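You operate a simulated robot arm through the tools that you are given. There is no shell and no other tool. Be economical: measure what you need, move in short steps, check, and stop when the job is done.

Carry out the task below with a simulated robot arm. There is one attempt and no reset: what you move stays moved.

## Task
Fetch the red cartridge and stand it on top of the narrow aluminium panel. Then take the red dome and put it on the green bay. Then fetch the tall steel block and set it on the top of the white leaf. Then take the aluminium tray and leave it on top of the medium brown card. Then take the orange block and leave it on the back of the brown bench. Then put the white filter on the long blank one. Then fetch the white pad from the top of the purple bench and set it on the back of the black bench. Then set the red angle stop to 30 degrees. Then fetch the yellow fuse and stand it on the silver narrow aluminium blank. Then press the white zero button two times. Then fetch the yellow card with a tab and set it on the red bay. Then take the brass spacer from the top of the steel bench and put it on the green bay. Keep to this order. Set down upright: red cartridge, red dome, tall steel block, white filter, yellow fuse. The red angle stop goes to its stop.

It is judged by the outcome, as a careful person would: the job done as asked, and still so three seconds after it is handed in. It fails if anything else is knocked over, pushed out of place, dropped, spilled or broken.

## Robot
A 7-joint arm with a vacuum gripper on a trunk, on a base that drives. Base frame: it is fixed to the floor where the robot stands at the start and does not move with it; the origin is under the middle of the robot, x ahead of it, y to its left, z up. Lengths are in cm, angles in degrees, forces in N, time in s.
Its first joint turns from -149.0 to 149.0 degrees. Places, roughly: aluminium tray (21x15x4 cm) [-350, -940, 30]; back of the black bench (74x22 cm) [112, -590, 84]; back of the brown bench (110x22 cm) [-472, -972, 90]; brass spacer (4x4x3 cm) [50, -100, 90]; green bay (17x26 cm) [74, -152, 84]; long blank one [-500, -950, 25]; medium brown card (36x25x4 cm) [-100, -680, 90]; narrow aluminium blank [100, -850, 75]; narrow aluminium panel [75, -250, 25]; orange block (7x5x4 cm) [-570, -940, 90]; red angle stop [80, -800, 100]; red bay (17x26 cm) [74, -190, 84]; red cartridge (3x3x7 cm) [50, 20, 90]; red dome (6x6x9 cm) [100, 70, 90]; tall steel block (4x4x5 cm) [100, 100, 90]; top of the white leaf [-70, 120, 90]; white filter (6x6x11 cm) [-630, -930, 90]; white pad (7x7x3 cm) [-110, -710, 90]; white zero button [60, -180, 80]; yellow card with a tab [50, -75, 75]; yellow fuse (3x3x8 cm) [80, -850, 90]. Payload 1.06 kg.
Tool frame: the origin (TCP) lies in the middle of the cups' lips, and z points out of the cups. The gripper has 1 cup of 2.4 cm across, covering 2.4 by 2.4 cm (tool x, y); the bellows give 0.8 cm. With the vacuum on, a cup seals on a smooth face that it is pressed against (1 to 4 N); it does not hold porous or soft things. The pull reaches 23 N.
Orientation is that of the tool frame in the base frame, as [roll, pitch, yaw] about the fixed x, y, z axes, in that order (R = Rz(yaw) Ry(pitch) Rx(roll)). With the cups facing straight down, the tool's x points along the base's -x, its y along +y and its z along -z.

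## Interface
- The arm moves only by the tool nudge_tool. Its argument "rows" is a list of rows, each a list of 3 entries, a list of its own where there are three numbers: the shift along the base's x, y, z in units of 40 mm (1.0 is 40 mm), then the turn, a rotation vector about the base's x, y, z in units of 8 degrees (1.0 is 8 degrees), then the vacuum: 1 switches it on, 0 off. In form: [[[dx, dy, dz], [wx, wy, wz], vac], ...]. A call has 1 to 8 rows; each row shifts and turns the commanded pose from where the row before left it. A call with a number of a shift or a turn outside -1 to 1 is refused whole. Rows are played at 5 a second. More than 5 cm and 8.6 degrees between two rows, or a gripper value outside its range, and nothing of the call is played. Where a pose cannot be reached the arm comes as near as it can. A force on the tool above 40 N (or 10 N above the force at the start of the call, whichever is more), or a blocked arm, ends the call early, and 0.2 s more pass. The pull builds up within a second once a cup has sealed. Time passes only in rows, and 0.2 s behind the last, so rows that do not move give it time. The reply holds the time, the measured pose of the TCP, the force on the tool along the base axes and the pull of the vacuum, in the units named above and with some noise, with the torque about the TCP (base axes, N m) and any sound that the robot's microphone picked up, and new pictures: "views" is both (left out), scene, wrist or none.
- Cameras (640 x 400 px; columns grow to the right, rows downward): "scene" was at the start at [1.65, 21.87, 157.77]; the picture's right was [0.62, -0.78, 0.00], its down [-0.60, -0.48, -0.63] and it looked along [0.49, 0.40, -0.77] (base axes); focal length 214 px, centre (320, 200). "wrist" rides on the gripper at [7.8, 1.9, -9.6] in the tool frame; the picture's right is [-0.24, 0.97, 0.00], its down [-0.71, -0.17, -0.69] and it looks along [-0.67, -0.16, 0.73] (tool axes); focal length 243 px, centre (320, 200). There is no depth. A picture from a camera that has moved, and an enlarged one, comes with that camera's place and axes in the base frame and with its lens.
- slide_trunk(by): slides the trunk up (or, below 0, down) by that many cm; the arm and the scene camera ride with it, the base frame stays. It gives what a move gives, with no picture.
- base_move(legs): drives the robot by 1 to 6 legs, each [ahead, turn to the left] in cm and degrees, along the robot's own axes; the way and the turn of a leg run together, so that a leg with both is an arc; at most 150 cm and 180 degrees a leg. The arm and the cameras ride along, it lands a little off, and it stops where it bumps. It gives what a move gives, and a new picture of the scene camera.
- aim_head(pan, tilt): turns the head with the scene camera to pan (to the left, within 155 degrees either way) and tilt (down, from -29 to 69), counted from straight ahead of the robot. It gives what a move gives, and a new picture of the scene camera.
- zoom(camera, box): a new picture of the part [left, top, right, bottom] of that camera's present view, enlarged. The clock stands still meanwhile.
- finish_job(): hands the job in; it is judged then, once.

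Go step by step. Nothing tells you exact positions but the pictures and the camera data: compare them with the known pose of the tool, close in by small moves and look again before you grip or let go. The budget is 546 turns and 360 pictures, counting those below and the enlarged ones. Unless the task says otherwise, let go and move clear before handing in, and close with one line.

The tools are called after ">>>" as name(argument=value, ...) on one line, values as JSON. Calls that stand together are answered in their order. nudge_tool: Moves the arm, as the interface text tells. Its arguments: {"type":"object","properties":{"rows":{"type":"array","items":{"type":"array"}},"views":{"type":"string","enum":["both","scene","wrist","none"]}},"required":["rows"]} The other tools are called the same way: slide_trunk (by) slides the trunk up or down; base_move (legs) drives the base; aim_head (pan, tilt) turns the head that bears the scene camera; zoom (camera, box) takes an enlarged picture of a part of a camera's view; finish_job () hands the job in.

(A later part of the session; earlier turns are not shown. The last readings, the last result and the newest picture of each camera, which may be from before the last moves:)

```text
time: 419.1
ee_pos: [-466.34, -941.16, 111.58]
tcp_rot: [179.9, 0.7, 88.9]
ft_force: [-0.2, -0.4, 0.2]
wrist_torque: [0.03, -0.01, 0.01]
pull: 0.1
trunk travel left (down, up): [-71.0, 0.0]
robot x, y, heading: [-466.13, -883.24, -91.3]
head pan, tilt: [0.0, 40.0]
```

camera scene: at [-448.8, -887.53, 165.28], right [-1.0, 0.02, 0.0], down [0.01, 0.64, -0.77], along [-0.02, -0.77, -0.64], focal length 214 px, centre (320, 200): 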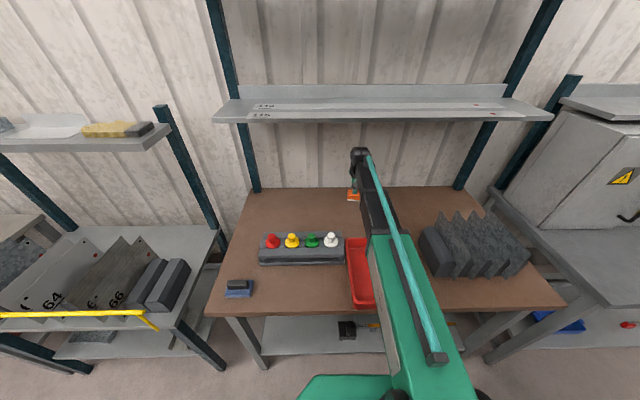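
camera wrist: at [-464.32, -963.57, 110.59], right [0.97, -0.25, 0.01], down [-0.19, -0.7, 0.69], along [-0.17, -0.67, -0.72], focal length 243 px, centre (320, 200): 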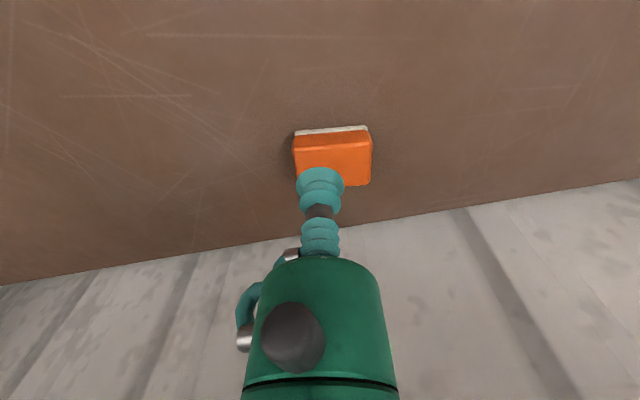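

>>> nudge_tool(rows=[[[0, 0.3, 0.9], [0, 0, 0], 0], [[0, 0.3, 0.9], [0, 0, 0], 0]], views="none")

>>> base_move(legs=[[-18, 0], [0, -89], [150, 0], [14, 0], [0, 90]])

>>> aim_head(pan=0, tilt=50)

```text
time: 419.7
ee_pos: [-466.23, -938.75, 118.62]
tcp_rot: [179.8, 0.8, 88.8]
ft_force: [-0.5, 0.3, 0.2]
wrist_torque: [-0.01, 0.0, 0.02]
pull: 0.0
trunk travel left (down, up): [-71.0, 0.0]
robot x, y, heading: [-465.96, -882.77, -91.1]
head pan, tilt: [0.0, 40.0]
```

```text
time: 436.7
ee_pos: [-627.26, -922.19, 118.58]
tcp_rot: [180.0, 0.8, 90.1]
ft_force: [0.3, 0.2, 0.2]
wrist_torque: [-0.02, -0.01, -0.04]
pull: 0.0
trunk travel left (down, up): [-71.0, 0.0]
robot x, y, heading: [-628.25, -866.36, -90.0]
head pan, tilt: [0.0, 40.0]
camera scene: at [-610.96, -870.42, 165.29], right [-1.0, 0.0, 0.0], down [0.0, 0.64, -0.77], along [0.0, -0.77, -0.64], focal length 214 px, centre (320, 200)
```

scene: 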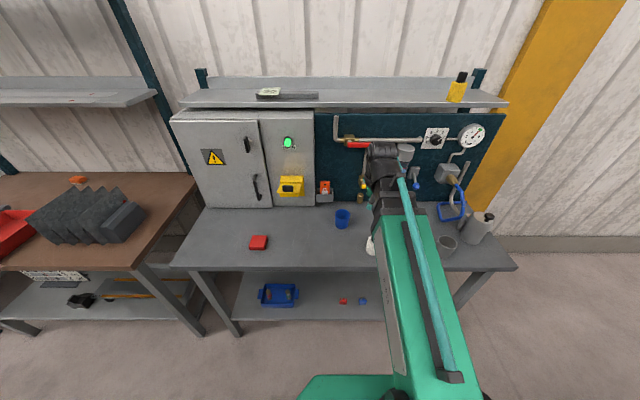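

```text
time: 437.4
ee_pos: [-627.32, -922.18, 118.71]
tcp_rot: [180.0, 0.7, 90.1]
ft_force: [-0.9, -0.9, 0.1]
wrist_torque: [-0.01, 0.0, -0.01]
pull: 0.1
trunk travel left (down, up): [-71.0, 0.0]
robot x, y, heading: [-628.19, -866.45, -89.7]
head pan, tilt: [0.0, 50.0]
camera scene: at [-610.97, -869.63, 163.88], right [-1.0, 0.0, 0.0], down [0.0, 0.77, -0.64], along [0.0, -0.64, -0.77], focal length 214 px, centre (320, 200)
```

scene: 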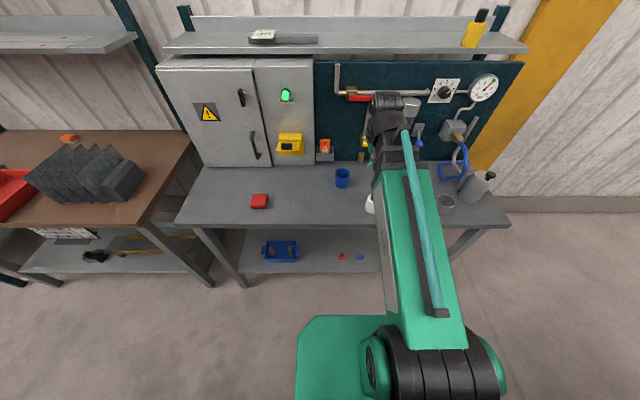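

>>> nudge_tool(rows=[[[0, 0, 0], [0, 0, 0], 0]], views="wrist")

```text
time: 437.8
ee_pos: [-627.3, -922.38, 118.66]
tcp_rot: [179.9, 0.7, 90.1]
ft_force: [-0.4, -0.2, 0.4]
wrist_torque: [-0.03, -0.03, 0.01]
pull: 0.1
trunk travel left (down, up): [-71.0, 0.0]
robot x, y, heading: [-628.07, -866.22, -89.8]
head pan, tilt: [0.0, 50.0]
camera wrist: at [-625.46, -914.21, 128.16], right [0.97, -0.23, 0.01], down [-0.17, -0.7, 0.69], along [-0.16, -0.68, -0.72], focal length 243 px, centre (320, 200)
```

wrist: 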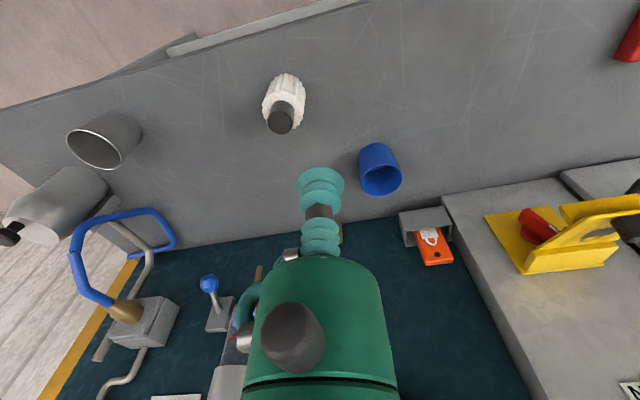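

>>> nudge_tool(rows=[[[-0.8, -0.6, 0], [0, 0, 0], 0], [[-0.8, -0.6, -0.4], [0, 0, 0], 0], [[0, 0, -1], [0, 0, 0], 0], [[0, 0, -1], [0, 0, 0], 0], [[0, 0, -0.6], [0, 0, 0], 0]], views="none")

>>> zoom(camera="wrist", box=[220, 50, 420, 210])

```text
time: 439.0
ee_pos: [-633.84, -926.96, 106.58]
tcp_rot: [179.8, 0.7, 90.2]
ft_force: [0.5, 0.2, 0.4]
wrist_torque: [-0.01, 0.01, -0.01]
pull: 0.1
trunk travel left (down, up): [-71.0, 0.0]
robot x, y, heading: [-628.27, -866.94, -89.9]
head pan, tilt: [0.0, 50.0]
```

```text
2.50 times, centred on (320, 130) of wrist
camera zoom: at [-632.01, -918.89, 116.09], right [0.97, -0.23, 0.01], down [-0.17, -0.7, 0.69], along [-0.16, -0.68, -0.72], focal length 606 px, centre (320, 375)
```

zoom: 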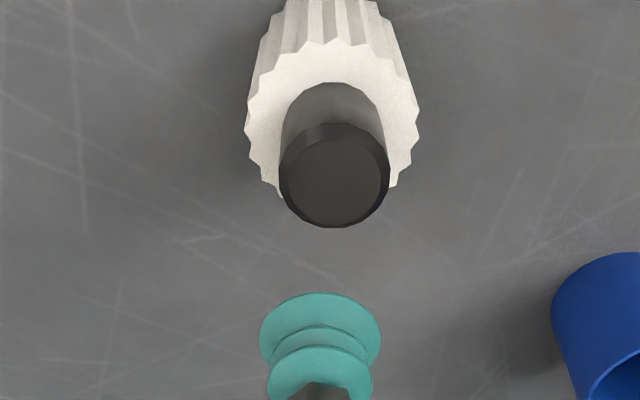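

>>> nudge_tool(rows=[[[0.11, -0.03, -0.6], [0, 0, 0], 0], [[0, 0, -0.75], [0, 0, 0], 0], [[0, 0, 0], [0, 0, 0], 0]], views="none")

>>> zoom(camera="wrist", box=[240, 90, 400, 210])

```text
time: 439.8
ee_pos: [-633.17, -927.19, 101.28]
tcp_rot: [179.8, 0.6, 90.1]
ft_force: [0.4, 0.6, 0.0]
wrist_torque: [0.0, -0.01, -0.01]
pull: 0.1
trunk travel left (down, up): [-71.0, 0.0]
robot x, y, heading: [-628.46, -866.7, -90.0]
head pan, tilt: [0.0, 50.0]
```

```text
3.33 times, centred on (320, 150) of wrist
camera zoom: at [-631.34, -919.12, 110.79], right [0.97, -0.23, 0.01], down [-0.17, -0.7, 0.69], along [-0.16, -0.68, -0.72], focal length 809 px, centre (320, 367)
```

zoom: 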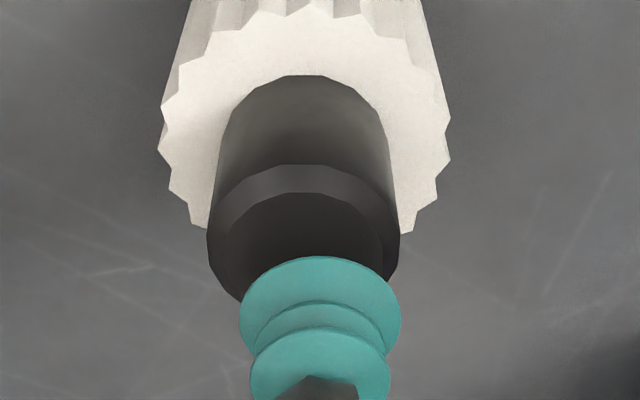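

>>> nudge_tool(rows=[[[-0.075, 0.12, 0], [0, 0, 0], 0], [[0, 0, -0.1], [0, 0, 0], 0], [[0, 0, 0], [0, 0, 0], 0]], views="none")

>>> zoom(camera="wrist", box=[240, 90, 400, 210])

```text
time: 440.6
ee_pos: [-633.5, -926.66, 100.85]
tcp_rot: [179.9, 0.7, 90.1]
ft_force: [-0.1, 0.0, -0.2]
wrist_torque: [-0.01, 0.01, 0.01]
pull: 0.0
trunk travel left (down, up): [-71.0, 0.0]
robot x, y, heading: [-628.29, -866.5, -89.9]
head pan, tilt: [0.0, 50.0]
```

```text
3.33 times, centred on (320, 150) of wrist
camera zoom: at [-631.66, -918.66, 110.4], right [0.97, -0.23, 0.01], down [-0.17, -0.7, 0.69], along [-0.16, -0.68, -0.72], focal length 809 px, centre (320, 367)
```

zoom: 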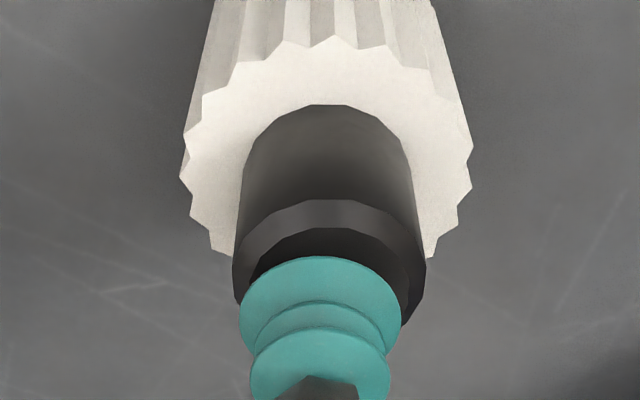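

>>> nudge_tool(rows=[[[0.035, 0, -0.15], [0, 0, 0], 1], [[0, 0, -0.1], [0, 0, 0], 1], [[0, 0, -0.06], [0, 0, 0], 1], [[0, 0, -0.05], [0, 0, 0], 1], [[0, 0, 0], [0, 0, 0], 1], [[0, 0, 0], [0, 0, 0], 1]], views="none")

```text
time: 442.0
ee_pos: [-633.52, -926.65, 99.55]
tcp_rot: [179.8, 0.7, 90.1]
ft_force: [0.7, -1.6, 13.0]
wrist_torque: [0.07, 0.02, -0.01]
pull: 22.8
trunk travel left (down, up): [-71.0, 0.0]
robot x, y, heading: [-627.95, -866.61, -90.1]
head pan, tilt: [0.0, 50.0]
```

>>> nudge_tool(rows=[[[0, 0, 0.3], [0, 0, 0], 1], [[0, 0, 0.7], [0, 0, 0], 1], [[0, 0, 1], [0, 0, 0], 1], [[0, 0.3, 1], [0, 0, 0], 1], [[0, 0.5, 1], [0, 0, 0], 1], [[0, 0.5, 0.8], [0, 0, 0], 1]], views="wrist")

```text
time: 443.4
ee_pos: [-633.46, -921.41, 118.66]
tcp_rot: [179.8, 0.7, 90.1]
ft_force: [0.2, 0.5, -0.3]
wrist_torque: [-0.01, 0.01, -0.02]
pull: 23.5
trunk travel left (down, up): [-71.0, 0.0]
robot x, y, heading: [-628.24, -866.85, -89.7]
head pan, tilt: [0.0, 50.0]
camera wrist: at [-631.62, -913.44, 128.21], right [0.97, -0.23, 0.01], down [-0.17, -0.7, 0.69], along [-0.16, -0.68, -0.72], focal length 243 px, centre (320, 200)
```

wrist: 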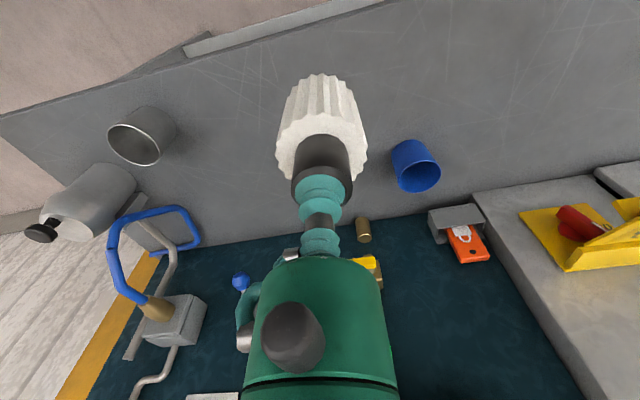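

Filter is held. I go back to in front of the brown bench near x≈-500 and look at its low shelf.

>>> base_move(legs=[[-11, 0], [0, 89.8], [130, 0], [0, -90]])

>>> slide_trunk(by=-40)

>>> aim_head(pan=0, tilt=35)

```text
time: 447.2
ee_pos: [-580.41, -890.35, 118.66]
tcp_rot: [179.9, 0.7, 149.4]
ft_force: [-0.6, 0.0, -0.8]
wrist_torque: [0.02, 0.01, 0.02]
pull: 23.0
trunk travel left (down, up): [-71.0, 0.0]
robot x, y, heading: [-625.42, -858.22, -39.8]
head pan, tilt: [0.0, 50.0]
stopped in leg 2: the robot was blocked; the commanded pose is now the measured one
camera scene: at [-611.74, -846.96, 163.84], right [-0.64, -0.77, 0.0], down [-0.59, 0.49, -0.64], along [0.5, -0.41, -0.77], focal length 214 px, centre (320, 200)
```

scene: 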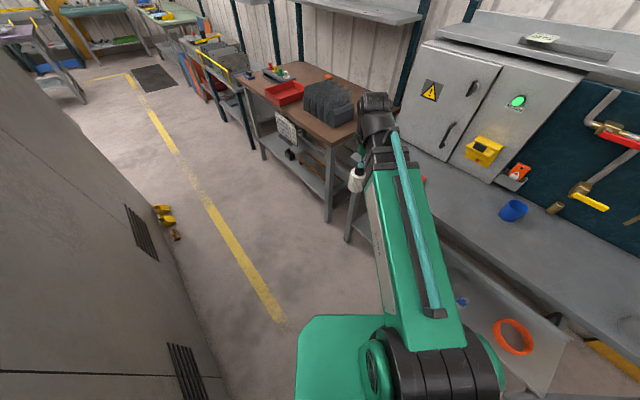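

```text
time: 451.0
ee_pos: [-580.41, -890.57, 78.68]
tcp_rot: [180.0, 0.7, 149.4]
ft_force: [-0.4, 0.5, -0.9]
wrist_torque: [0.02, -0.03, -0.02]
pull: 22.6
trunk travel left (down, up): [-31.0, 40.0]
robot x, y, heading: [-625.06, -858.04, -39.7]
head pan, tilt: [0.0, 50.0]
```

```text
time: 451.8
ee_pos: [-580.44, -890.53, 78.61]
tcp_rot: [179.8, 0.6, 149.4]
ft_force: [0.2, -0.3, -1.1]
wrist_torque: [-0.01, 0.01, -0.02]
pull: 23.0
trunk travel left (down, up): [-31.0, 40.0]
robot x, y, heading: [-625.54, -858.05, -39.5]
head pan, tilt: [0.0, 35.0]
camera scene: at [-611.01, -847.9, 126.04], right [-0.64, -0.77, 0.0], down [-0.44, 0.37, -0.82], along [0.63, -0.52, -0.57], focal length 214 px, centre (320, 200)
```

scene: 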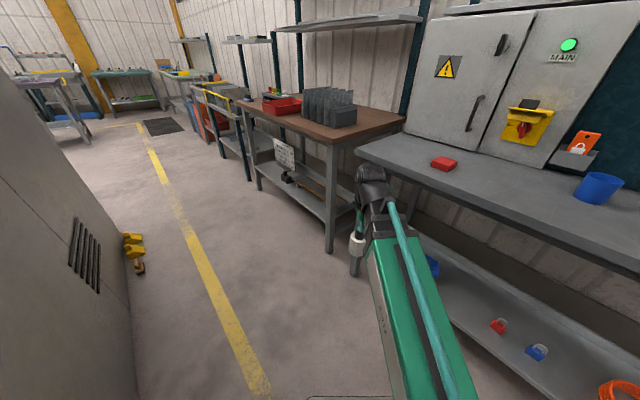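

The base was blocked by a post behind it while turning. I edge forward away from it, then finish the turn.

>>> base_move(legs=[[10, 0], [0, 39.7]])

```text
time: 454.8
ee_pos: [-562.4, -861.49, 78.55]
tcp_rot: [179.9, 0.7, -171.5]
ft_force: [-1.2, 0.4, -1.4]
wrist_torque: [0.0, 0.01, -0.01]
pull: 23.4
trunk travel left (down, up): [-31.0, 40.0]
robot x, y, heading: [-617.24, -864.71, -0.5]
head pan, tilt: [0.0, 35.0]
camera scene: at [-612.91, -847.77, 126.04], right [-0.01, -1.0, 0.0], down [-0.57, 0.0, -0.82], along [0.82, -0.01, -0.57], focal length 214 px, centre (320, 200)
```

scene: 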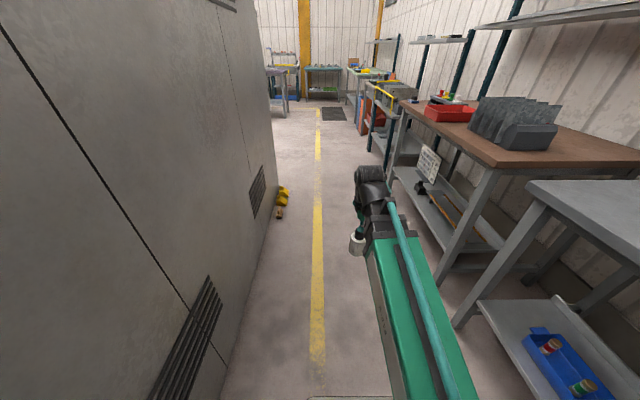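

>>> slide_trunk(by=40)

>>> base_move(legs=[[117, 1.5], [0, -90.5]])

>>> aim_head(pan=5, tilt=50)

```text
time: 458.6
ee_pos: [-562.41, -861.5, 118.73]
tcp_rot: [179.9, 0.7, -171.7]
ft_force: [-0.1, 0.3, -0.3]
wrist_torque: [-0.01, -0.02, -0.02]
pull: 22.4
trunk travel left (down, up): [-71.0, 0.0]
robot x, y, heading: [-617.62, -864.89, -0.1]
head pan, tilt: [0.0, 35.0]
```

```text
time: 468.4
ee_pos: [-496.66, -919.68, 118.58]
tcp_rot: [179.9, 0.7, 99.1]
ft_force: [-1.0, -0.5, -0.1]
wrist_torque: [0.0, -0.07, -0.01]
pull: 22.9
trunk travel left (down, up): [-71.0, 0.0]
robot x, y, heading: [-500.39, -864.45, -90.0]
head pan, tilt: [0.0, 35.0]
camera scene: at [-483.27, -868.71, 166.05], right [-1.0, 0.0, 0.0], down [0.0, 0.57, -0.82], along [0.0, -0.82, -0.57], focal length 214 px, centre (320, 200)
```

scene: 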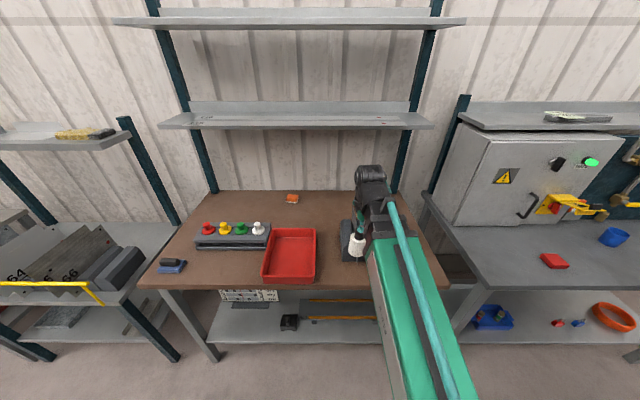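

```text
time: 469.2
ee_pos: [-496.67, -919.62, 118.6]
tcp_rot: [180.0, 0.6, 99.0]
ft_force: [0.4, 0.0, -0.2]
wrist_torque: [0.0, -0.04, 0.04]
pull: 23.0
trunk travel left (down, up): [-71.0, 0.0]
robot x, y, heading: [-500.35, -864.51, -89.8]
head pan, tilt: [5.0, 50.0]
camera scene: at [-482.59, -867.58, 163.88], right [-1.0, -0.09, 0.0], down [-0.07, 0.76, -0.64], along [0.06, -0.64, -0.77], focal length 214 px, centre (320, 200)
```

scene: 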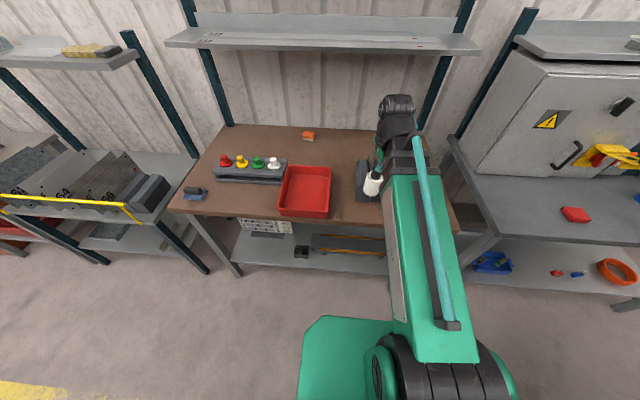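

>>> base_move(legs=[[-17, 0]])

```text
time: 470.6
ee_pos: [-496.58, -902.27, 118.7]
tcp_rot: [180.0, 0.8, 99.0]
ft_force: [0.5, 0.1, -0.3]
wrist_torque: [0.01, 0.0, 0.02]
pull: 23.3
trunk travel left (down, up): [-71.0, 0.0]
robot x, y, heading: [-500.33, -847.44, -89.9]
head pan, tilt: [5.0, 50.0]
camera scene: at [-482.63, -850.19, 163.87], right [-1.0, -0.09, 0.0], down [-0.07, 0.76, -0.64], along [0.06, -0.64, -0.77], focal length 214 px, centre (320, 200)
```

scene: 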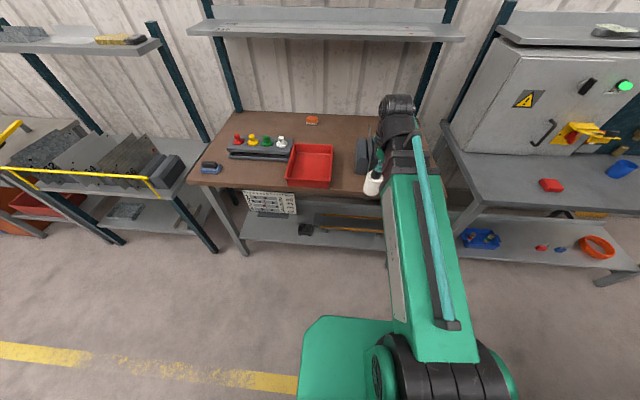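

>>> slide_trunk(by=-40)

>>> slide_trunk(by=-24)

>>> aim_head(pan=0, tilt=30)

>>> nudge_tool(rows=[[[0, 0, 0], [0, 0, 0], 1]], views="wrist")

```text
time: 474.5
ee_pos: [-496.63, -902.45, 78.82]
tcp_rot: [179.8, 0.7, 98.9]
ft_force: [0.7, -0.4, -1.0]
wrist_torque: [0.02, 0.0, 0.01]
pull: 22.8
trunk travel left (down, up): [-31.0, 40.0]
robot x, y, heading: [-500.98, -846.98, -89.9]
head pan, tilt: [5.0, 50.0]
```

```text
time: 477.0
ee_pos: [-496.6, -902.34, 54.68]
tcp_rot: [179.8, 0.8, 99.0]
ft_force: [0.1, -0.7, -0.9]
wrist_torque: [0.02, -0.01, 0.02]
pull: 22.7
trunk travel left (down, up): [-7.0, 64.0]
robot x, y, heading: [-500.69, -847.15, -89.5]
head pan, tilt: [5.0, 50.0]
```

```text
time: 477.8
ee_pos: [-496.54, -902.48, 54.57]
tcp_rot: [179.9, 0.7, 99.0]
ft_force: [-0.1, 1.3, -0.8]
wrist_torque: [0.0, -0.02, -0.01]
pull: 23.4
trunk travel left (down, up): [-7.0, 64.0]
robot x, y, heading: [-500.33, -847.42, -90.0]
head pan, tilt: [0.0, 30.0]
camera scene: at [-483.3, -851.72, 102.82], right [-1.0, 0.0, 0.0], down [0.0, 0.5, -0.87], along [0.0, -0.87, -0.5], focal length 214 px, centre (320, 200)
```

scene: 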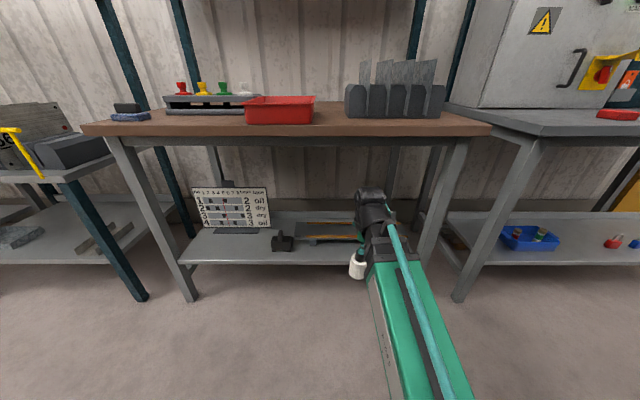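

```text
time: 478.2
ee_pos: [-496.64, -902.37, 54.65]
tcp_rot: [179.9, 0.7, 99.0]
ft_force: [-0.5, 0.5, -0.1]
wrist_torque: [-0.01, 0.03, -0.02]
pull: 22.7
trunk travel left (down, up): [-7.0, 64.0]
robot x, y, heading: [-500.33, -847.36, -89.8]
head pan, tilt: [0.0, 30.0]
camera wrist: at [-495.97, -894.16, 64.15], right [1.0, -0.08, 0.0], down [-0.06, -0.72, 0.69], along [-0.05, -0.69, -0.72], focal length 243 px, centre (320, 200)
```

wrist: 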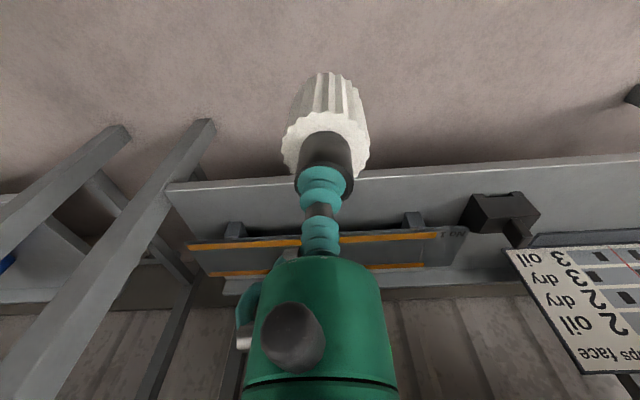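

The long blank rests on two supports, with orange-edged sides, at about x -527…-469, y -935…-947, z≈35. I slide in above it.

>>> nudge_tool(rows=[[[0, -0.8, -0.3], [0, 0, 0], 1], [[0, -1, -0.3], [0, 0, 0], 1], [[0, -1, 0], [0, 0, 0], 1], [[0, -1, 0], [0, 0, 0], 1], [[0, -1, 0], [0, 0, 0], 1], [[0, -1, 0], [0, 0, 0], 1], [[0, -1, 0], [0, 0, 0], 1]], views="both")

```text
time: 479.8
ee_pos: [-496.68, -929.71, 52.33]
tcp_rot: [179.8, 0.7, 99.0]
ft_force: [0.3, -0.2, -0.3]
wrist_torque: [0.0, -0.01, 0.0]
pull: 22.6
trunk travel left (down, up): [-7.0, 64.0]
robot x, y, heading: [-500.38, -847.14, -89.9]
head pan, tilt: [0.0, 30.0]
camera scene: at [-483.3, -851.71, 102.82], right [-1.0, 0.0, 0.0], down [0.0, 0.5, -0.87], along [0.0, -0.87, -0.5], focal length 214 px, centre (320, 200)
camera wrist: at [-496.06, -921.43, 61.88], right [1.0, -0.08, 0.0], down [-0.06, -0.72, 0.69], along [-0.05, -0.69, -0.72], focal length 243 px, centre (320, 200)
```

scene: 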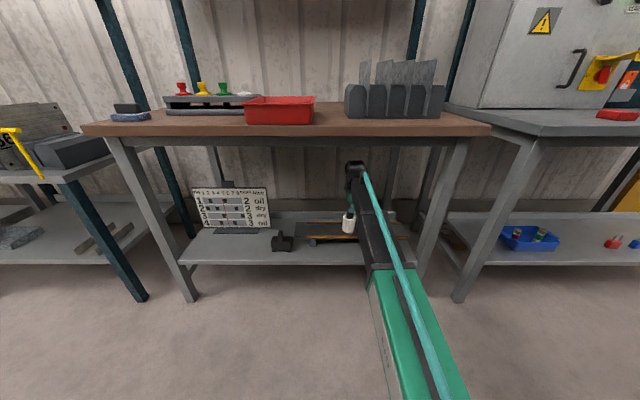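
wrist: 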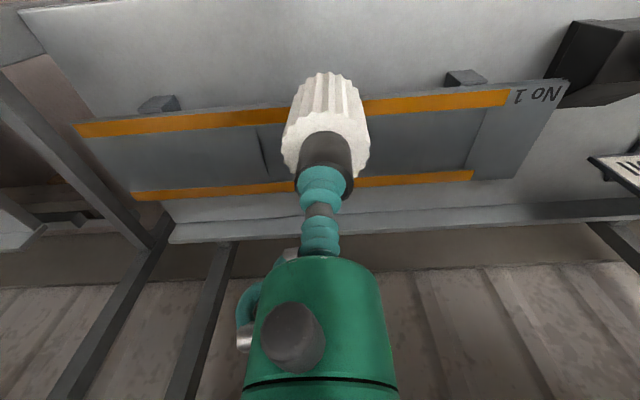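

>>> zoom(camera="wrist", box=[60, 60, 600, 230])

>>> zoom(camera="scene", box=[280, 180, 430, 270])

```text
1.19 times, centred on (330, 145) of wrist
camera zoom: at [-496.06, -921.43, 61.88], right [1.0, -0.08, 0.0], down [-0.06, -0.72, 0.69], along [-0.05, -0.69, -0.72], focal length 288 px, centre (308, 265)
```

zoom: 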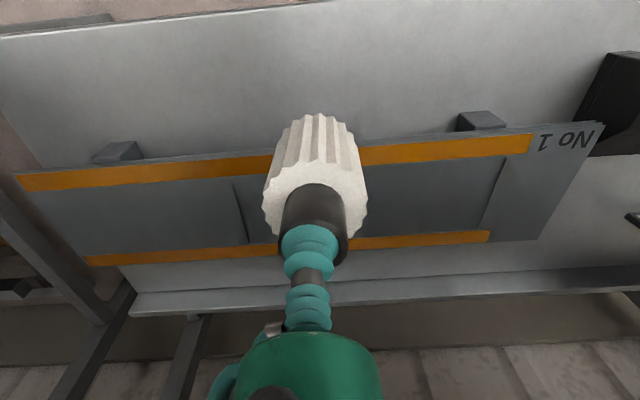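

```text
4.27 times, centred on (355, 225) of scene
camera zoom: at [-483.3, -851.71, 102.82], right [-1.0, 0.0, 0.0], down [0.0, 0.5, -0.87], along [0.0, -0.87, -0.5], focal length 915 px, centre (171, 93)
```

zoom: 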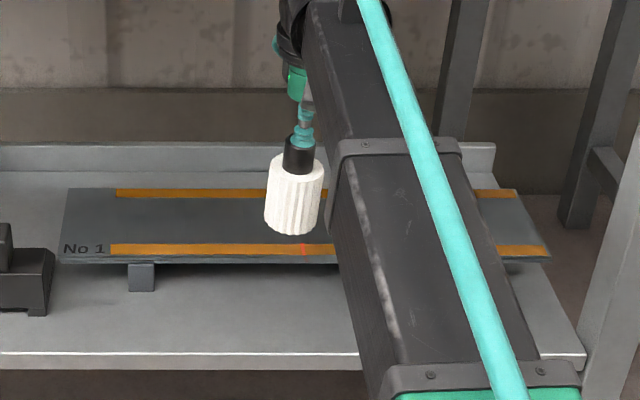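

>>> nudge_tool(rows=[[[-0.2, -0.85, 0], [0, 0, 0], 1], [[-0.2, -0.85, 0], [0, 0, 0], 1], [[0, -0.8, 0], [0, 0, 0], 1], [[0, 0, -0.6], [0, 0, 0], 1], [[0, 0, 0], [0, 0, 0], 1]], views="both")

```text
time: 481.0
ee_pos: [-498.22, -939.53, 49.88]
tcp_rot: [179.8, 0.7, 98.9]
ft_force: [-0.9, -1.0, -0.5]
wrist_torque: [0.03, 0.0, 0.0]
pull: 22.5
trunk travel left (down, up): [-7.0, 64.0]
robot x, y, heading: [-500.54, -847.45, -89.7]
head pan, tilt: [0.0, 30.0]
camera scene: at [-483.3, -851.72, 102.82], right [-1.0, 0.0, 0.0], down [0.0, 0.5, -0.87], along [0.0, -0.87, -0.5], focal length 214 px, centre (320, 200)
camera wrist: at [-497.72, -931.37, 59.43], right [1.0, -0.08, 0.0], down [-0.06, -0.72, 0.69], along [-0.05, -0.69, -0.72], focal length 243 px, centre (320, 200)
```

scene: 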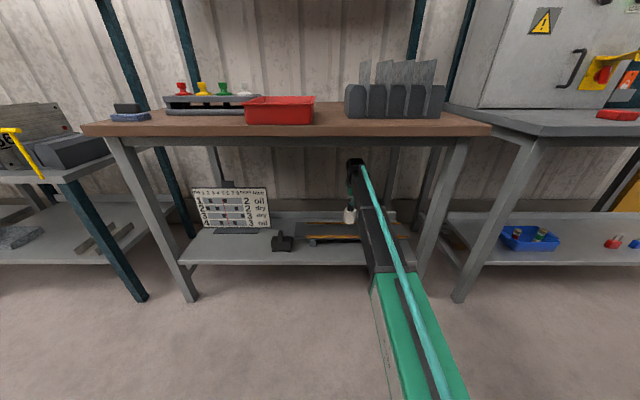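
wrist: 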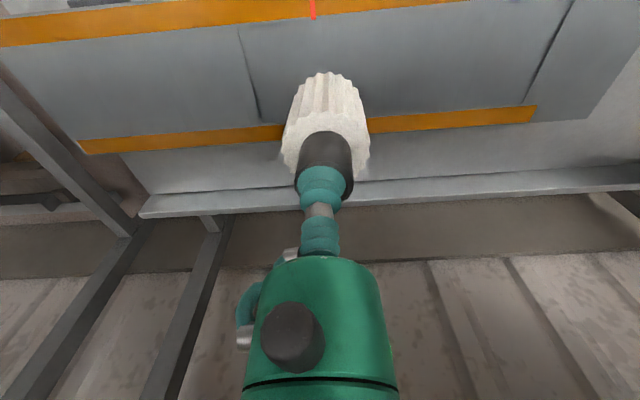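

>>> nudge_tool(rows=[[[0, 0, -0.5], [0, 0, 0], 1], [[0, 0, -0.2], [0, 0, 0], 1], [[0, 0, -0.1], [0, 0, 0], 1], [[0, 0, -0.1], [0, 0, 0], 1], [[0, 0, -0.1], [0, 0, 0], 1], [[0, 0, 0], [0, 0, 0], 1]], views="none")

```text
time: 482.4
ee_pos: [-498.17, -939.41, 45.89]
tcp_rot: [179.8, 0.7, 99.0]
ft_force: [0.4, 0.6, -0.9]
wrist_torque: [-0.04, 0.02, -0.01]
pull: 22.8
trunk travel left (down, up): [-7.0, 64.0]
robot x, y, heading: [-501.15, -847.33, -89.9]
head pan, tilt: [0.0, 30.0]
```

>>> nudge_tool(rows=[[[0, 0, -0.08], [0, 0, 0], 1], [[0, 0, -0.08], [0, 0, 0], 1], [[0, 0, -0.08], [0, 0, 0], 1], [[0, 0, -0.08], [0, 0, 0], 1], [[0, 0, -0.08], [0, 0, 0], 1], [[0, 0, 0], [0, 0, 0], 1]], views="wrist")

```text
time: 483.8
ee_pos: [-497.98, -939.45, 44.43]
tcp_rot: [179.9, 0.9, 99.0]
ft_force: [3.8, 0.4, 23.4]
wrist_torque: [0.04, 0.1, 0.02]
pull: 22.8
trunk travel left (down, up): [-7.0, 64.0]
robot x, y, heading: [-500.9, -847.16, -89.8]
head pan, tilt: [0.0, 30.0]
camera wrist: at [-497.48, -931.27, 54.01], right [1.0, -0.08, 0.01], down [-0.06, -0.72, 0.7], along [-0.05, -0.69, -0.72], focal length 243 px, centre (320, 200)
```

wrist: 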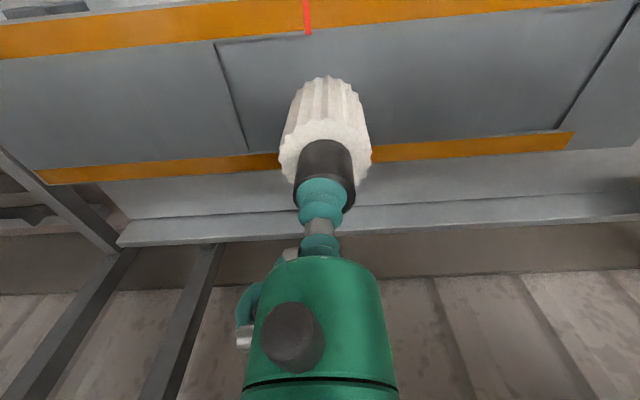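

Contact. Ease and release.

>>> nudge_tool(rows=[[[0, 0, 0.06], [0, 0, 0], 0], [[0, 0, 0], [0, 0, 0], 0], [[0, 0, 0], [0, 0, 0], 0], [[0, 0, 0], [0, 0, 0], 0], [[0, 0, 0.1], [0, 0, 0], 0], [[0, 0, 0.2], [0, 0, 0], 0], [[0, 0, 0.5], [0, 0, 0], 0], [[0, 0, 0.6], [0, 0, 0], 0]], views="wrist")

```text
time: 485.6
ee_pos: [-498.23, -939.46, 50.02]
tcp_rot: [180.0, 0.6, 99.0]
ft_force: [-0.6, -0.2, -1.0]
wrist_torque: [-0.03, -0.02, 0.0]
pull: 0.1
trunk travel left (down, up): [-7.0, 64.0]
robot x, y, heading: [-500.44, -847.78, -89.8]
head pan, tilt: [0.0, 30.0]
camera wrist: at [-497.6, -931.33, 59.57], right [1.0, -0.08, 0.0], down [-0.06, -0.72, 0.69], along [-0.05, -0.69, -0.72], focal length 243 px, centre (320, 200)
```

wrist: 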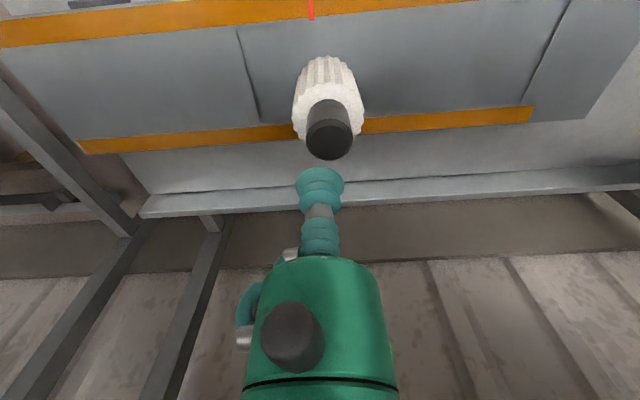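

>>> nudge_tool(rows=[[[0, 0.6, 0.2], [0, 0, 0], 0], [[0, 1, 0], [0, 0, 0], 0], [[0, 1, 0], [0, 0, 0], 0], [[0, 1, 0], [0, 0, 0], 0], [[0, 1, 0], [0, 0, 0], 0], [[0, 1, 0], [0, 0, 0], 0], [[0, 1, 0], [0, 0, 0], 0], [[0, 1, 0], [0, 0, 0], 0]], views="none")

>>> nudge_tool(rows=[[[0, 1, 0], [0, 0, 0], 0], [[0, 0.7, 0], [0, 0, 0], 0]], views="none")

```text
time: 487.4
ee_pos: [-498.1, -909.31, 50.95]
tcp_rot: [179.9, 0.8, 99.0]
ft_force: [-0.2, -0.3, 0.5]
wrist_torque: [-0.03, 0.02, -0.01]
pull: 0.1
trunk travel left (down, up): [-7.0, 64.0]
robot x, y, heading: [-500.35, -847.74, -89.7]
head pan, tilt: [0.0, 30.0]
```

```text
time: 488.0
ee_pos: [-498.17, -902.3, 50.86]
tcp_rot: [179.9, 0.8, 99.1]
ft_force: [0.0, 0.5, 0.3]
wrist_torque: [0.0, -0.02, 0.0]
pull: 0.0
trunk travel left (down, up): [-7.0, 64.0]
robot x, y, heading: [-500.67, -847.41, -89.6]
head pan, tilt: [0.0, 30.0]
```

>>> slide_trunk(by=40)

>>> slide_trunk(by=24)

>>> zoom(camera="scene", box=[150, 100, 480, 300])

>>> base_move(legs=[[0, 89.8]])

```text
time: 491.8
ee_pos: [-498.19, -902.41, 90.9]
tcp_rot: [179.9, 0.7, 98.9]
ft_force: [0.2, -0.1, 0.2]
wrist_torque: [-0.01, 0.01, 0.0]
pull: 0.0
trunk travel left (down, up): [-47.0, 24.0]
robot x, y, heading: [-500.54, -847.35, -89.8]
head pan, tilt: [0.0, 30.0]
```

```text
time: 494.3
ee_pos: [-498.15, -902.45, 114.84]
tcp_rot: [180.0, 0.6, 99.0]
ft_force: [-0.1, 0.0, -0.3]
wrist_torque: [0.0, -0.01, 0.01]
pull: 0.1
trunk travel left (down, up): [-71.0, 0.0]
robot x, y, heading: [-500.51, -847.2, -90.0]
head pan, tilt: [0.0, 30.0]
```

```text
1.94 times, centred on (315, 200) of scene
camera zoom: at [-483.29, -851.72, 166.82], right [-1.0, 0.0, 0.0], down [0.0, 0.5, -0.87], along [0.0, -0.87, -0.5], focal length 416 px, centre (330, 200)
```

zoom: 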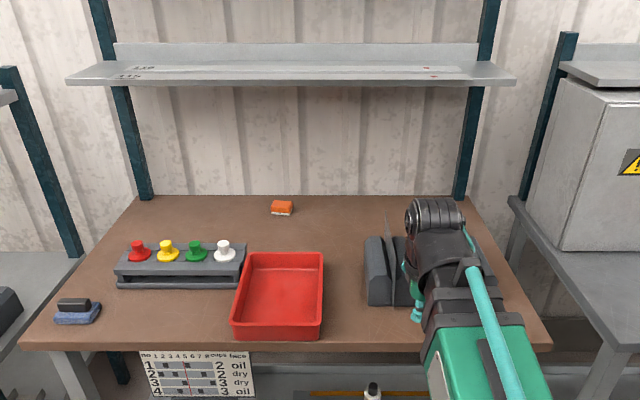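

```text
time: 498.6
ee_pos: [-445.63, -843.56, 114.93]
tcp_rot: [179.9, 0.7, -169.5]
ft_force: [-0.5, -0.4, -0.3]
wrist_torque: [-0.01, 0.01, 0.0]
pull: 0.0
trunk travel left (down, up): [-71.0, 0.0]
robot x, y, heading: [-500.42, -847.46, 1.6]
head pan, tilt: [0.0, 30.0]
camera scene: at [-496.3, -830.07, 166.82], right [0.03, -1.0, 0.0], down [-0.5, -0.02, -0.87], along [0.87, 0.03, -0.5], focal length 214 px, centre (320, 200)
```

scene: 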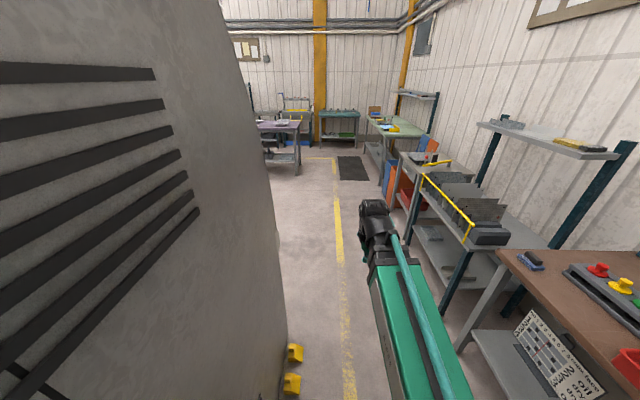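

Next the white pad on the purple bench. I drive back to its west side.

>>> base_move(legs=[[150, -2], [0, 41.3], [150, 0], [65, 0], [0, -41]])

>>> aim_head(pan=-15, tilt=50)

```text
time: 520.0
ee_pos: [-131.34, -712.12, 114.81]
tcp_rot: [179.9, 0.7, -172.8]
ft_force: [-0.4, -0.5, -0.1]
wrist_torque: [0.0, 0.0, 0.03]
pull: 0.1
trunk travel left (down, up): [-71.0, 0.0]
robot x, y, heading: [-186.51, -713.08, -1.3]
head pan, tilt: [0.0, 30.0]
camera scene: at [-181.32, -695.82, 166.82], right [-0.03, -1.0, 0.0], down [-0.5, 0.01, -0.87], along [0.87, -0.02, -0.5], focal length 214 px, centre (320, 200)
```

scene: 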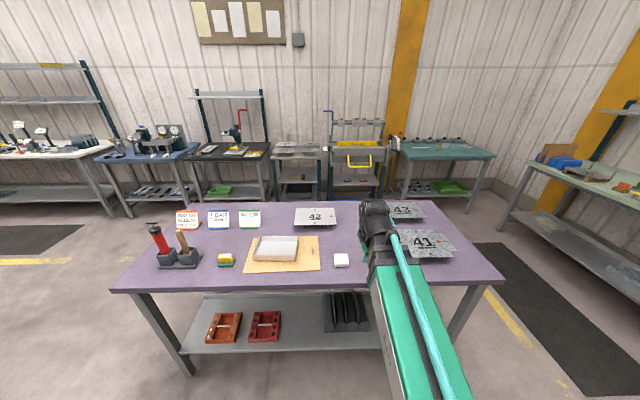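

```text
time: 520.8
ee_pos: [-131.34, -712.03, 114.97]
tcp_rot: [179.8, 0.7, -172.7]
ft_force: [-0.1, 0.5, -0.9]
wrist_torque: [0.03, 0.03, -0.02]
pull: 0.0
trunk travel left (down, up): [-71.0, 0.0]
robot x, y, heading: [-186.29, -712.83, -1.3]
head pan, tilt: [-15.0, 50.0]
camera scene: at [-182.98, -697.75, 163.88], right [-0.29, -0.96, 0.0], down [-0.73, 0.22, -0.64], along [0.62, -0.18, -0.77], focal length 214 px, centre (320, 200)
```

scene: 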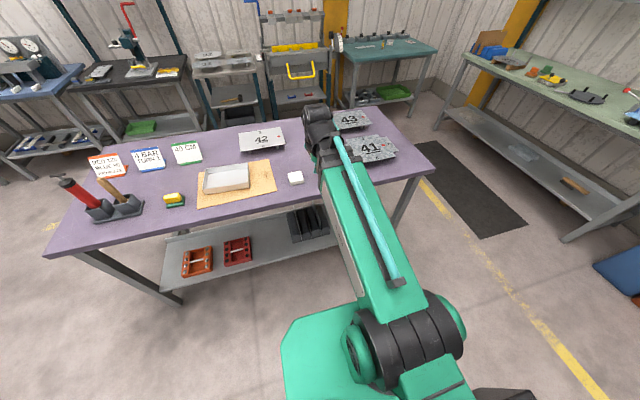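

>>> nudge_tool(rows=[[[0.9, 0.2, 0], [0, 0, 0], 0], [[0.9, 0.2, 0], [0, 0, 0], 0], [[0.9, 0.2, 0], [0, 0, 0], 0], [[0.9, 0.2, 0], [0, 0, 0], 0], [[0.9, 0.2, 0], [0, 0, 0], 0], [[0.5, 0, 0], [0, 0, 0], 0]], views="wrist")

```text
time: 522.2
ee_pos: [-111.2, -708.18, 114.8]
tcp_rot: [179.9, 0.7, -172.8]
ft_force: [0.2, 0.7, 0.7]
wrist_torque: [-0.03, 0.02, -0.03]
pull: 0.0
trunk travel left (down, up): [-71.0, 0.0]
robot x, y, heading: [-186.56, -712.94, -1.6]
head pan, tilt: [-15.0, 50.0]
camera wrist: at [-119.35, -707.14, 124.3], right [0.11, 0.99, 0.0], down [0.72, -0.08, 0.69], along [0.69, -0.07, -0.72], focal length 243 px, centre (320, 200)
```

wrist: 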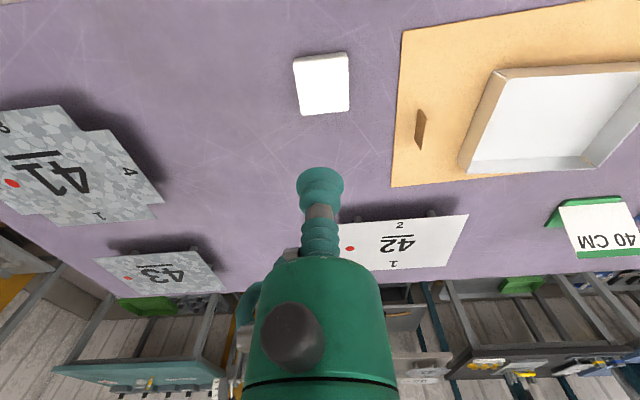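

>>> nudge_tool(rows=[[[0.75, 0.1, -0.5], [0, 0, 0], 0], [[0, 0, -1], [0, 0, 0], 0], [[0, 0, -1], [0, 0, 0], 0], [[0, 0, -1], [0, 0, 0], 0], [[0, 0, -1], [0, 0, 0], 0], [[0, 0, 0], [0, 0, 0], 0]], views="none")

>>> zoom(camera="wrist", box=[220, 60, 420, 220])

```text
time: 523.6
ee_pos: [-108.39, -707.74, 96.75]
tcp_rot: [179.9, 0.7, -172.9]
ft_force: [0.4, -0.2, -0.1]
wrist_torque: [0.02, -0.02, -0.03]
pull: 0.1
trunk travel left (down, up): [-71.0, 0.0]
robot x, y, heading: [-186.97, -712.98, -1.2]
head pan, tilt: [-15.0, 50.0]
```

```text
2.50 times, centred on (320, 140) of wrist
camera zoom: at [-116.56, -706.77, 106.29], right [0.11, 0.99, 0.0], down [0.72, -0.08, 0.69], along [0.69, -0.07, -0.72], focal length 606 px, centre (320, 350)
```

zoom: 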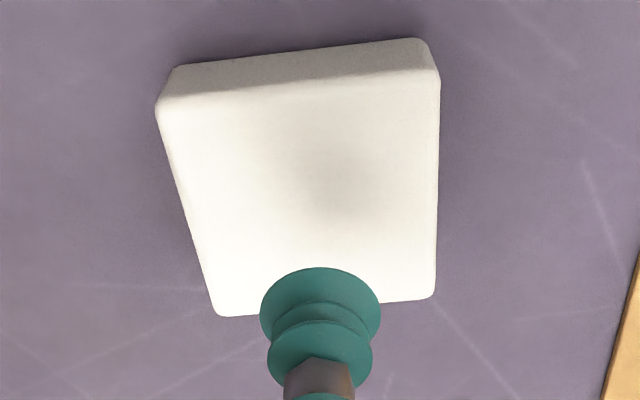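

>>> nudge_tool(rows=[[[0.04, 0, -0.8], [0, 0, 0], 0], [[0, 0, -0.5], [0, 0, 0], 1], [[0, 0, -0.12], [0, 0, 0], 1], [[0, 0, -0.08], [0, 0, 0], 1], [[0, 0, -0.08], [0, 0, 0], 1], [[0, 0, 0], [0, 0, 0], 1], [[0, 0, 0], [0, 0, 0], 1]], views="none")

```text
time: 524.5
ee_pos: [-108.28, -707.67, 91.7]
tcp_rot: [179.8, 1.3, -172.8]
ft_force: [-2.6, -0.1, 22.8]
wrist_torque: [0.0, 0.1, 0.02]
pull: 23.2
trunk travel left (down, up): [-71.0, 0.0]
robot x, y, heading: [-186.74, -712.73, -1.5]
head pan, tilt: [-15.0, 50.0]
stopped in row 4: the force on the tool passed its limit at 44 N (the readings are from after the stop); the commanded pose is now the measured one
```

>>> nudge_tool(rows=[[[0, 0, 0.1], [0, 0, 0], 1], [[0, 0, 0.4], [0, 0, 0], 1], [[0, 0, 0.8], [0, 0, 0], 1], [[0, 0, 1], [0, 0, 0], 1], [[0, 0, 1], [0, 0, 0], 1], [[0, 0, 1], [0, 0, 0], 1], [[0, 0, 1], [0, 0, 0], 1], [[0, 0, 1], [0, 0, 0], 1]], views="none")

>>> nudge_tool(rows=[[[-1, 0, 0], [0, 0, 0], 1], [[-1, 0, 0], [0, 0, 0], 1], [[-1, 0, 0], [0, 0, 0], 1], [[-1, 0, 0], [0, 0, 0], 1], [[-1, 0, 0], [0, 0, 0], 1], [[-0.8, 0, 0], [0, 0, 0], 1]], views="wrist")

```text
time: 526.3
ee_pos: [-108.11, -707.7, 116.65]
tcp_rot: [179.9, 1.1, -172.8]
ft_force: [-0.1, -0.4, -1.6]
wrist_torque: [0.02, 0.0, -0.06]
pull: 22.9
trunk travel left (down, up): [-71.0, 0.0]
robot x, y, heading: [-186.41, -712.64, -1.7]
head pan, tilt: [-15.0, 50.0]
```

```text
time: 527.7
ee_pos: [-131.22, -707.59, 116.68]
tcp_rot: [179.9, 1.1, -172.8]
ft_force: [0.1, 0.3, -1.9]
wrist_torque: [0.01, 0.02, 0.0]
pull: 23.4
trunk travel left (down, up): [-71.0, 0.0]
robot x, y, heading: [-186.53, -712.71, -1.7]
head pan, tilt: [-15.0, 50.0]
camera wrist: at [-139.53, -706.72, 126.1], right [0.11, 0.99, 0.01], down [0.71, -0.08, 0.7], along [0.69, -0.07, -0.72], focal length 243 px, centre (320, 200)
```

wrist: 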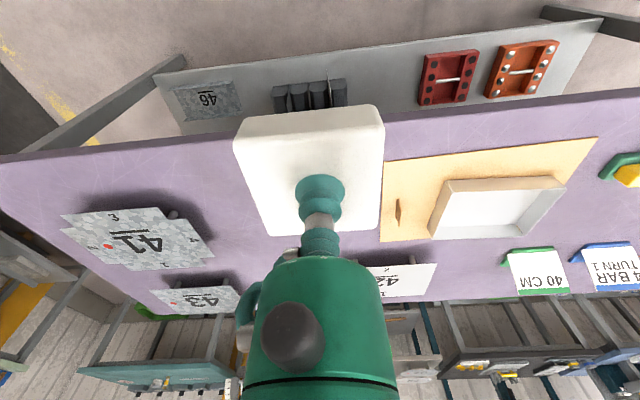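

Pad held; everything on the purple bench is in place. I drive around the north end of the table toward the black bench.

>>> base_move(legs=[[0, 91.7], [150, 0], [20, 0], [0, -90]])

>>> aim_head(pan=-5, tilt=25)

```text
time: 544.0
ee_pos: [-140.83, -533.44, 116.58]
tcp_rot: [179.9, 1.1, -167.2]
ft_force: [-0.1, -0.2, -1.0]
wrist_torque: [0.06, -0.03, -0.03]
pull: 22.9
trunk travel left (down, up): [-71.0, 0.0]
robot x, y, heading: [-195.27, -543.99, 3.8]
head pan, tilt: [-15.0, 50.0]
camera scene: at [-193.27, -528.54, 163.87], right [-0.19, -0.98, 0.0], down [-0.75, 0.15, -0.64], along [0.63, -0.12, -0.77], focal length 214 px, centre (320, 200)
```

scene: 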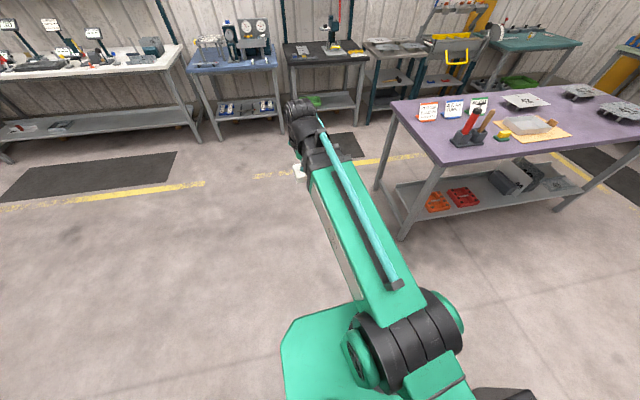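

```text
time: 544.9
ee_pos: [-140.74, -533.51, 116.66]
tcp_rot: [179.9, 1.1, -167.3]
ft_force: [0.5, -0.1, -1.1]
wrist_torque: [0.01, 0.01, 0.01]
pull: 22.5
trunk travel left (down, up): [-71.0, 0.0]
robot x, y, heading: [-195.56, -544.07, 3.7]
head pan, tilt: [-5.0, 25.0]
camera scene: at [-191.62, -527.23, 167.61], right [-0.02, -1.0, 0.0], down [-0.42, 0.01, -0.91], along [0.91, -0.02, -0.42], focal length 214 px, centre (320, 200)
```

scene: 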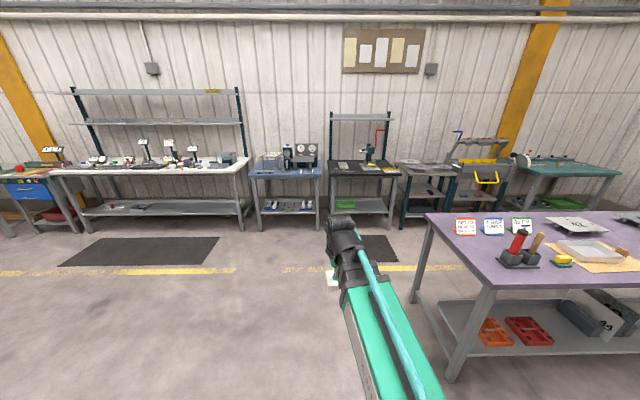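

>>> base_move(legs=[[0, -3.8], [140, 0], [0, -31], [82, 0], [0, 31]])

>>> aim_head(pan=-5, tilt=42)

```text
time: 559.4
ee_pos: [71.14, -574.78, 116.59]
tcp_rot: [179.9, 1.2, -169.1]
ft_force: [0.2, 0.6, -0.3]
wrist_torque: [0.02, 0.03, 0.01]
pull: 22.8
trunk travel left (down, up): [-71.0, 0.0]
robot x, y, heading: [16.43, -583.46, 2.1]
head pan, tilt: [-5.0, 25.0]
camera scene: at [20.56, -567.02, 167.62], right [-0.05, -1.0, 0.0], down [-0.42, 0.02, -0.91], along [0.91, -0.05, -0.42], focal length 214 px, centre (320, 200)
```

scene: 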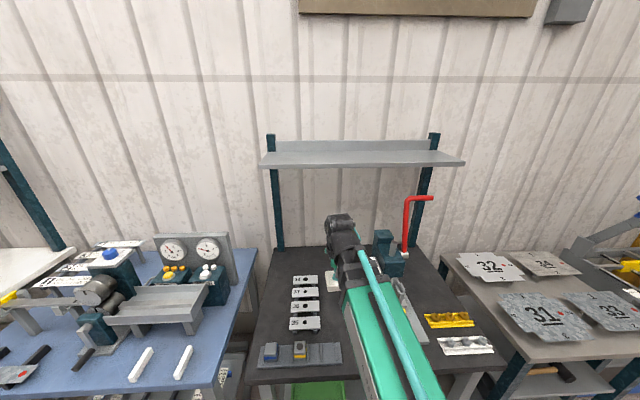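

```text
time: 560.2
ee_pos: [71.04, -574.84, 116.73]
tcp_rot: [179.9, 1.1, -169.1]
ft_force: [-0.9, -0.1, -0.9]
wrist_torque: [0.02, 0.0, 0.03]
pull: 22.9
trunk travel left (down, up): [-71.0, 0.0]
robot x, y, heading: [15.94, -583.38, 2.3]
head pan, tilt: [-5.0, 42.0]
camera scene: at [19.73, -566.99, 165.0], right [-0.05, -1.0, 0.0], down [-0.67, 0.03, -0.74], along [0.74, -0.04, -0.67], focal length 214 px, centre (320, 200)
```

scene: 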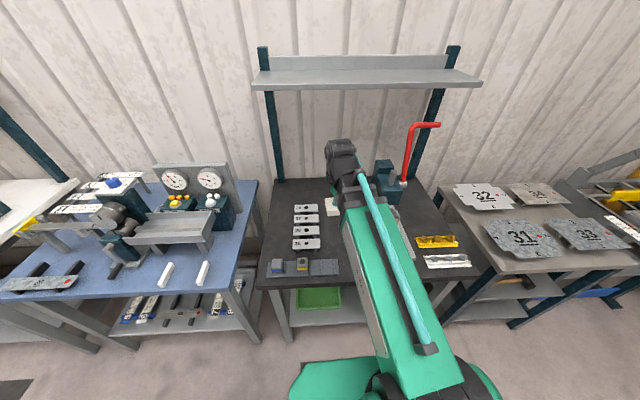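

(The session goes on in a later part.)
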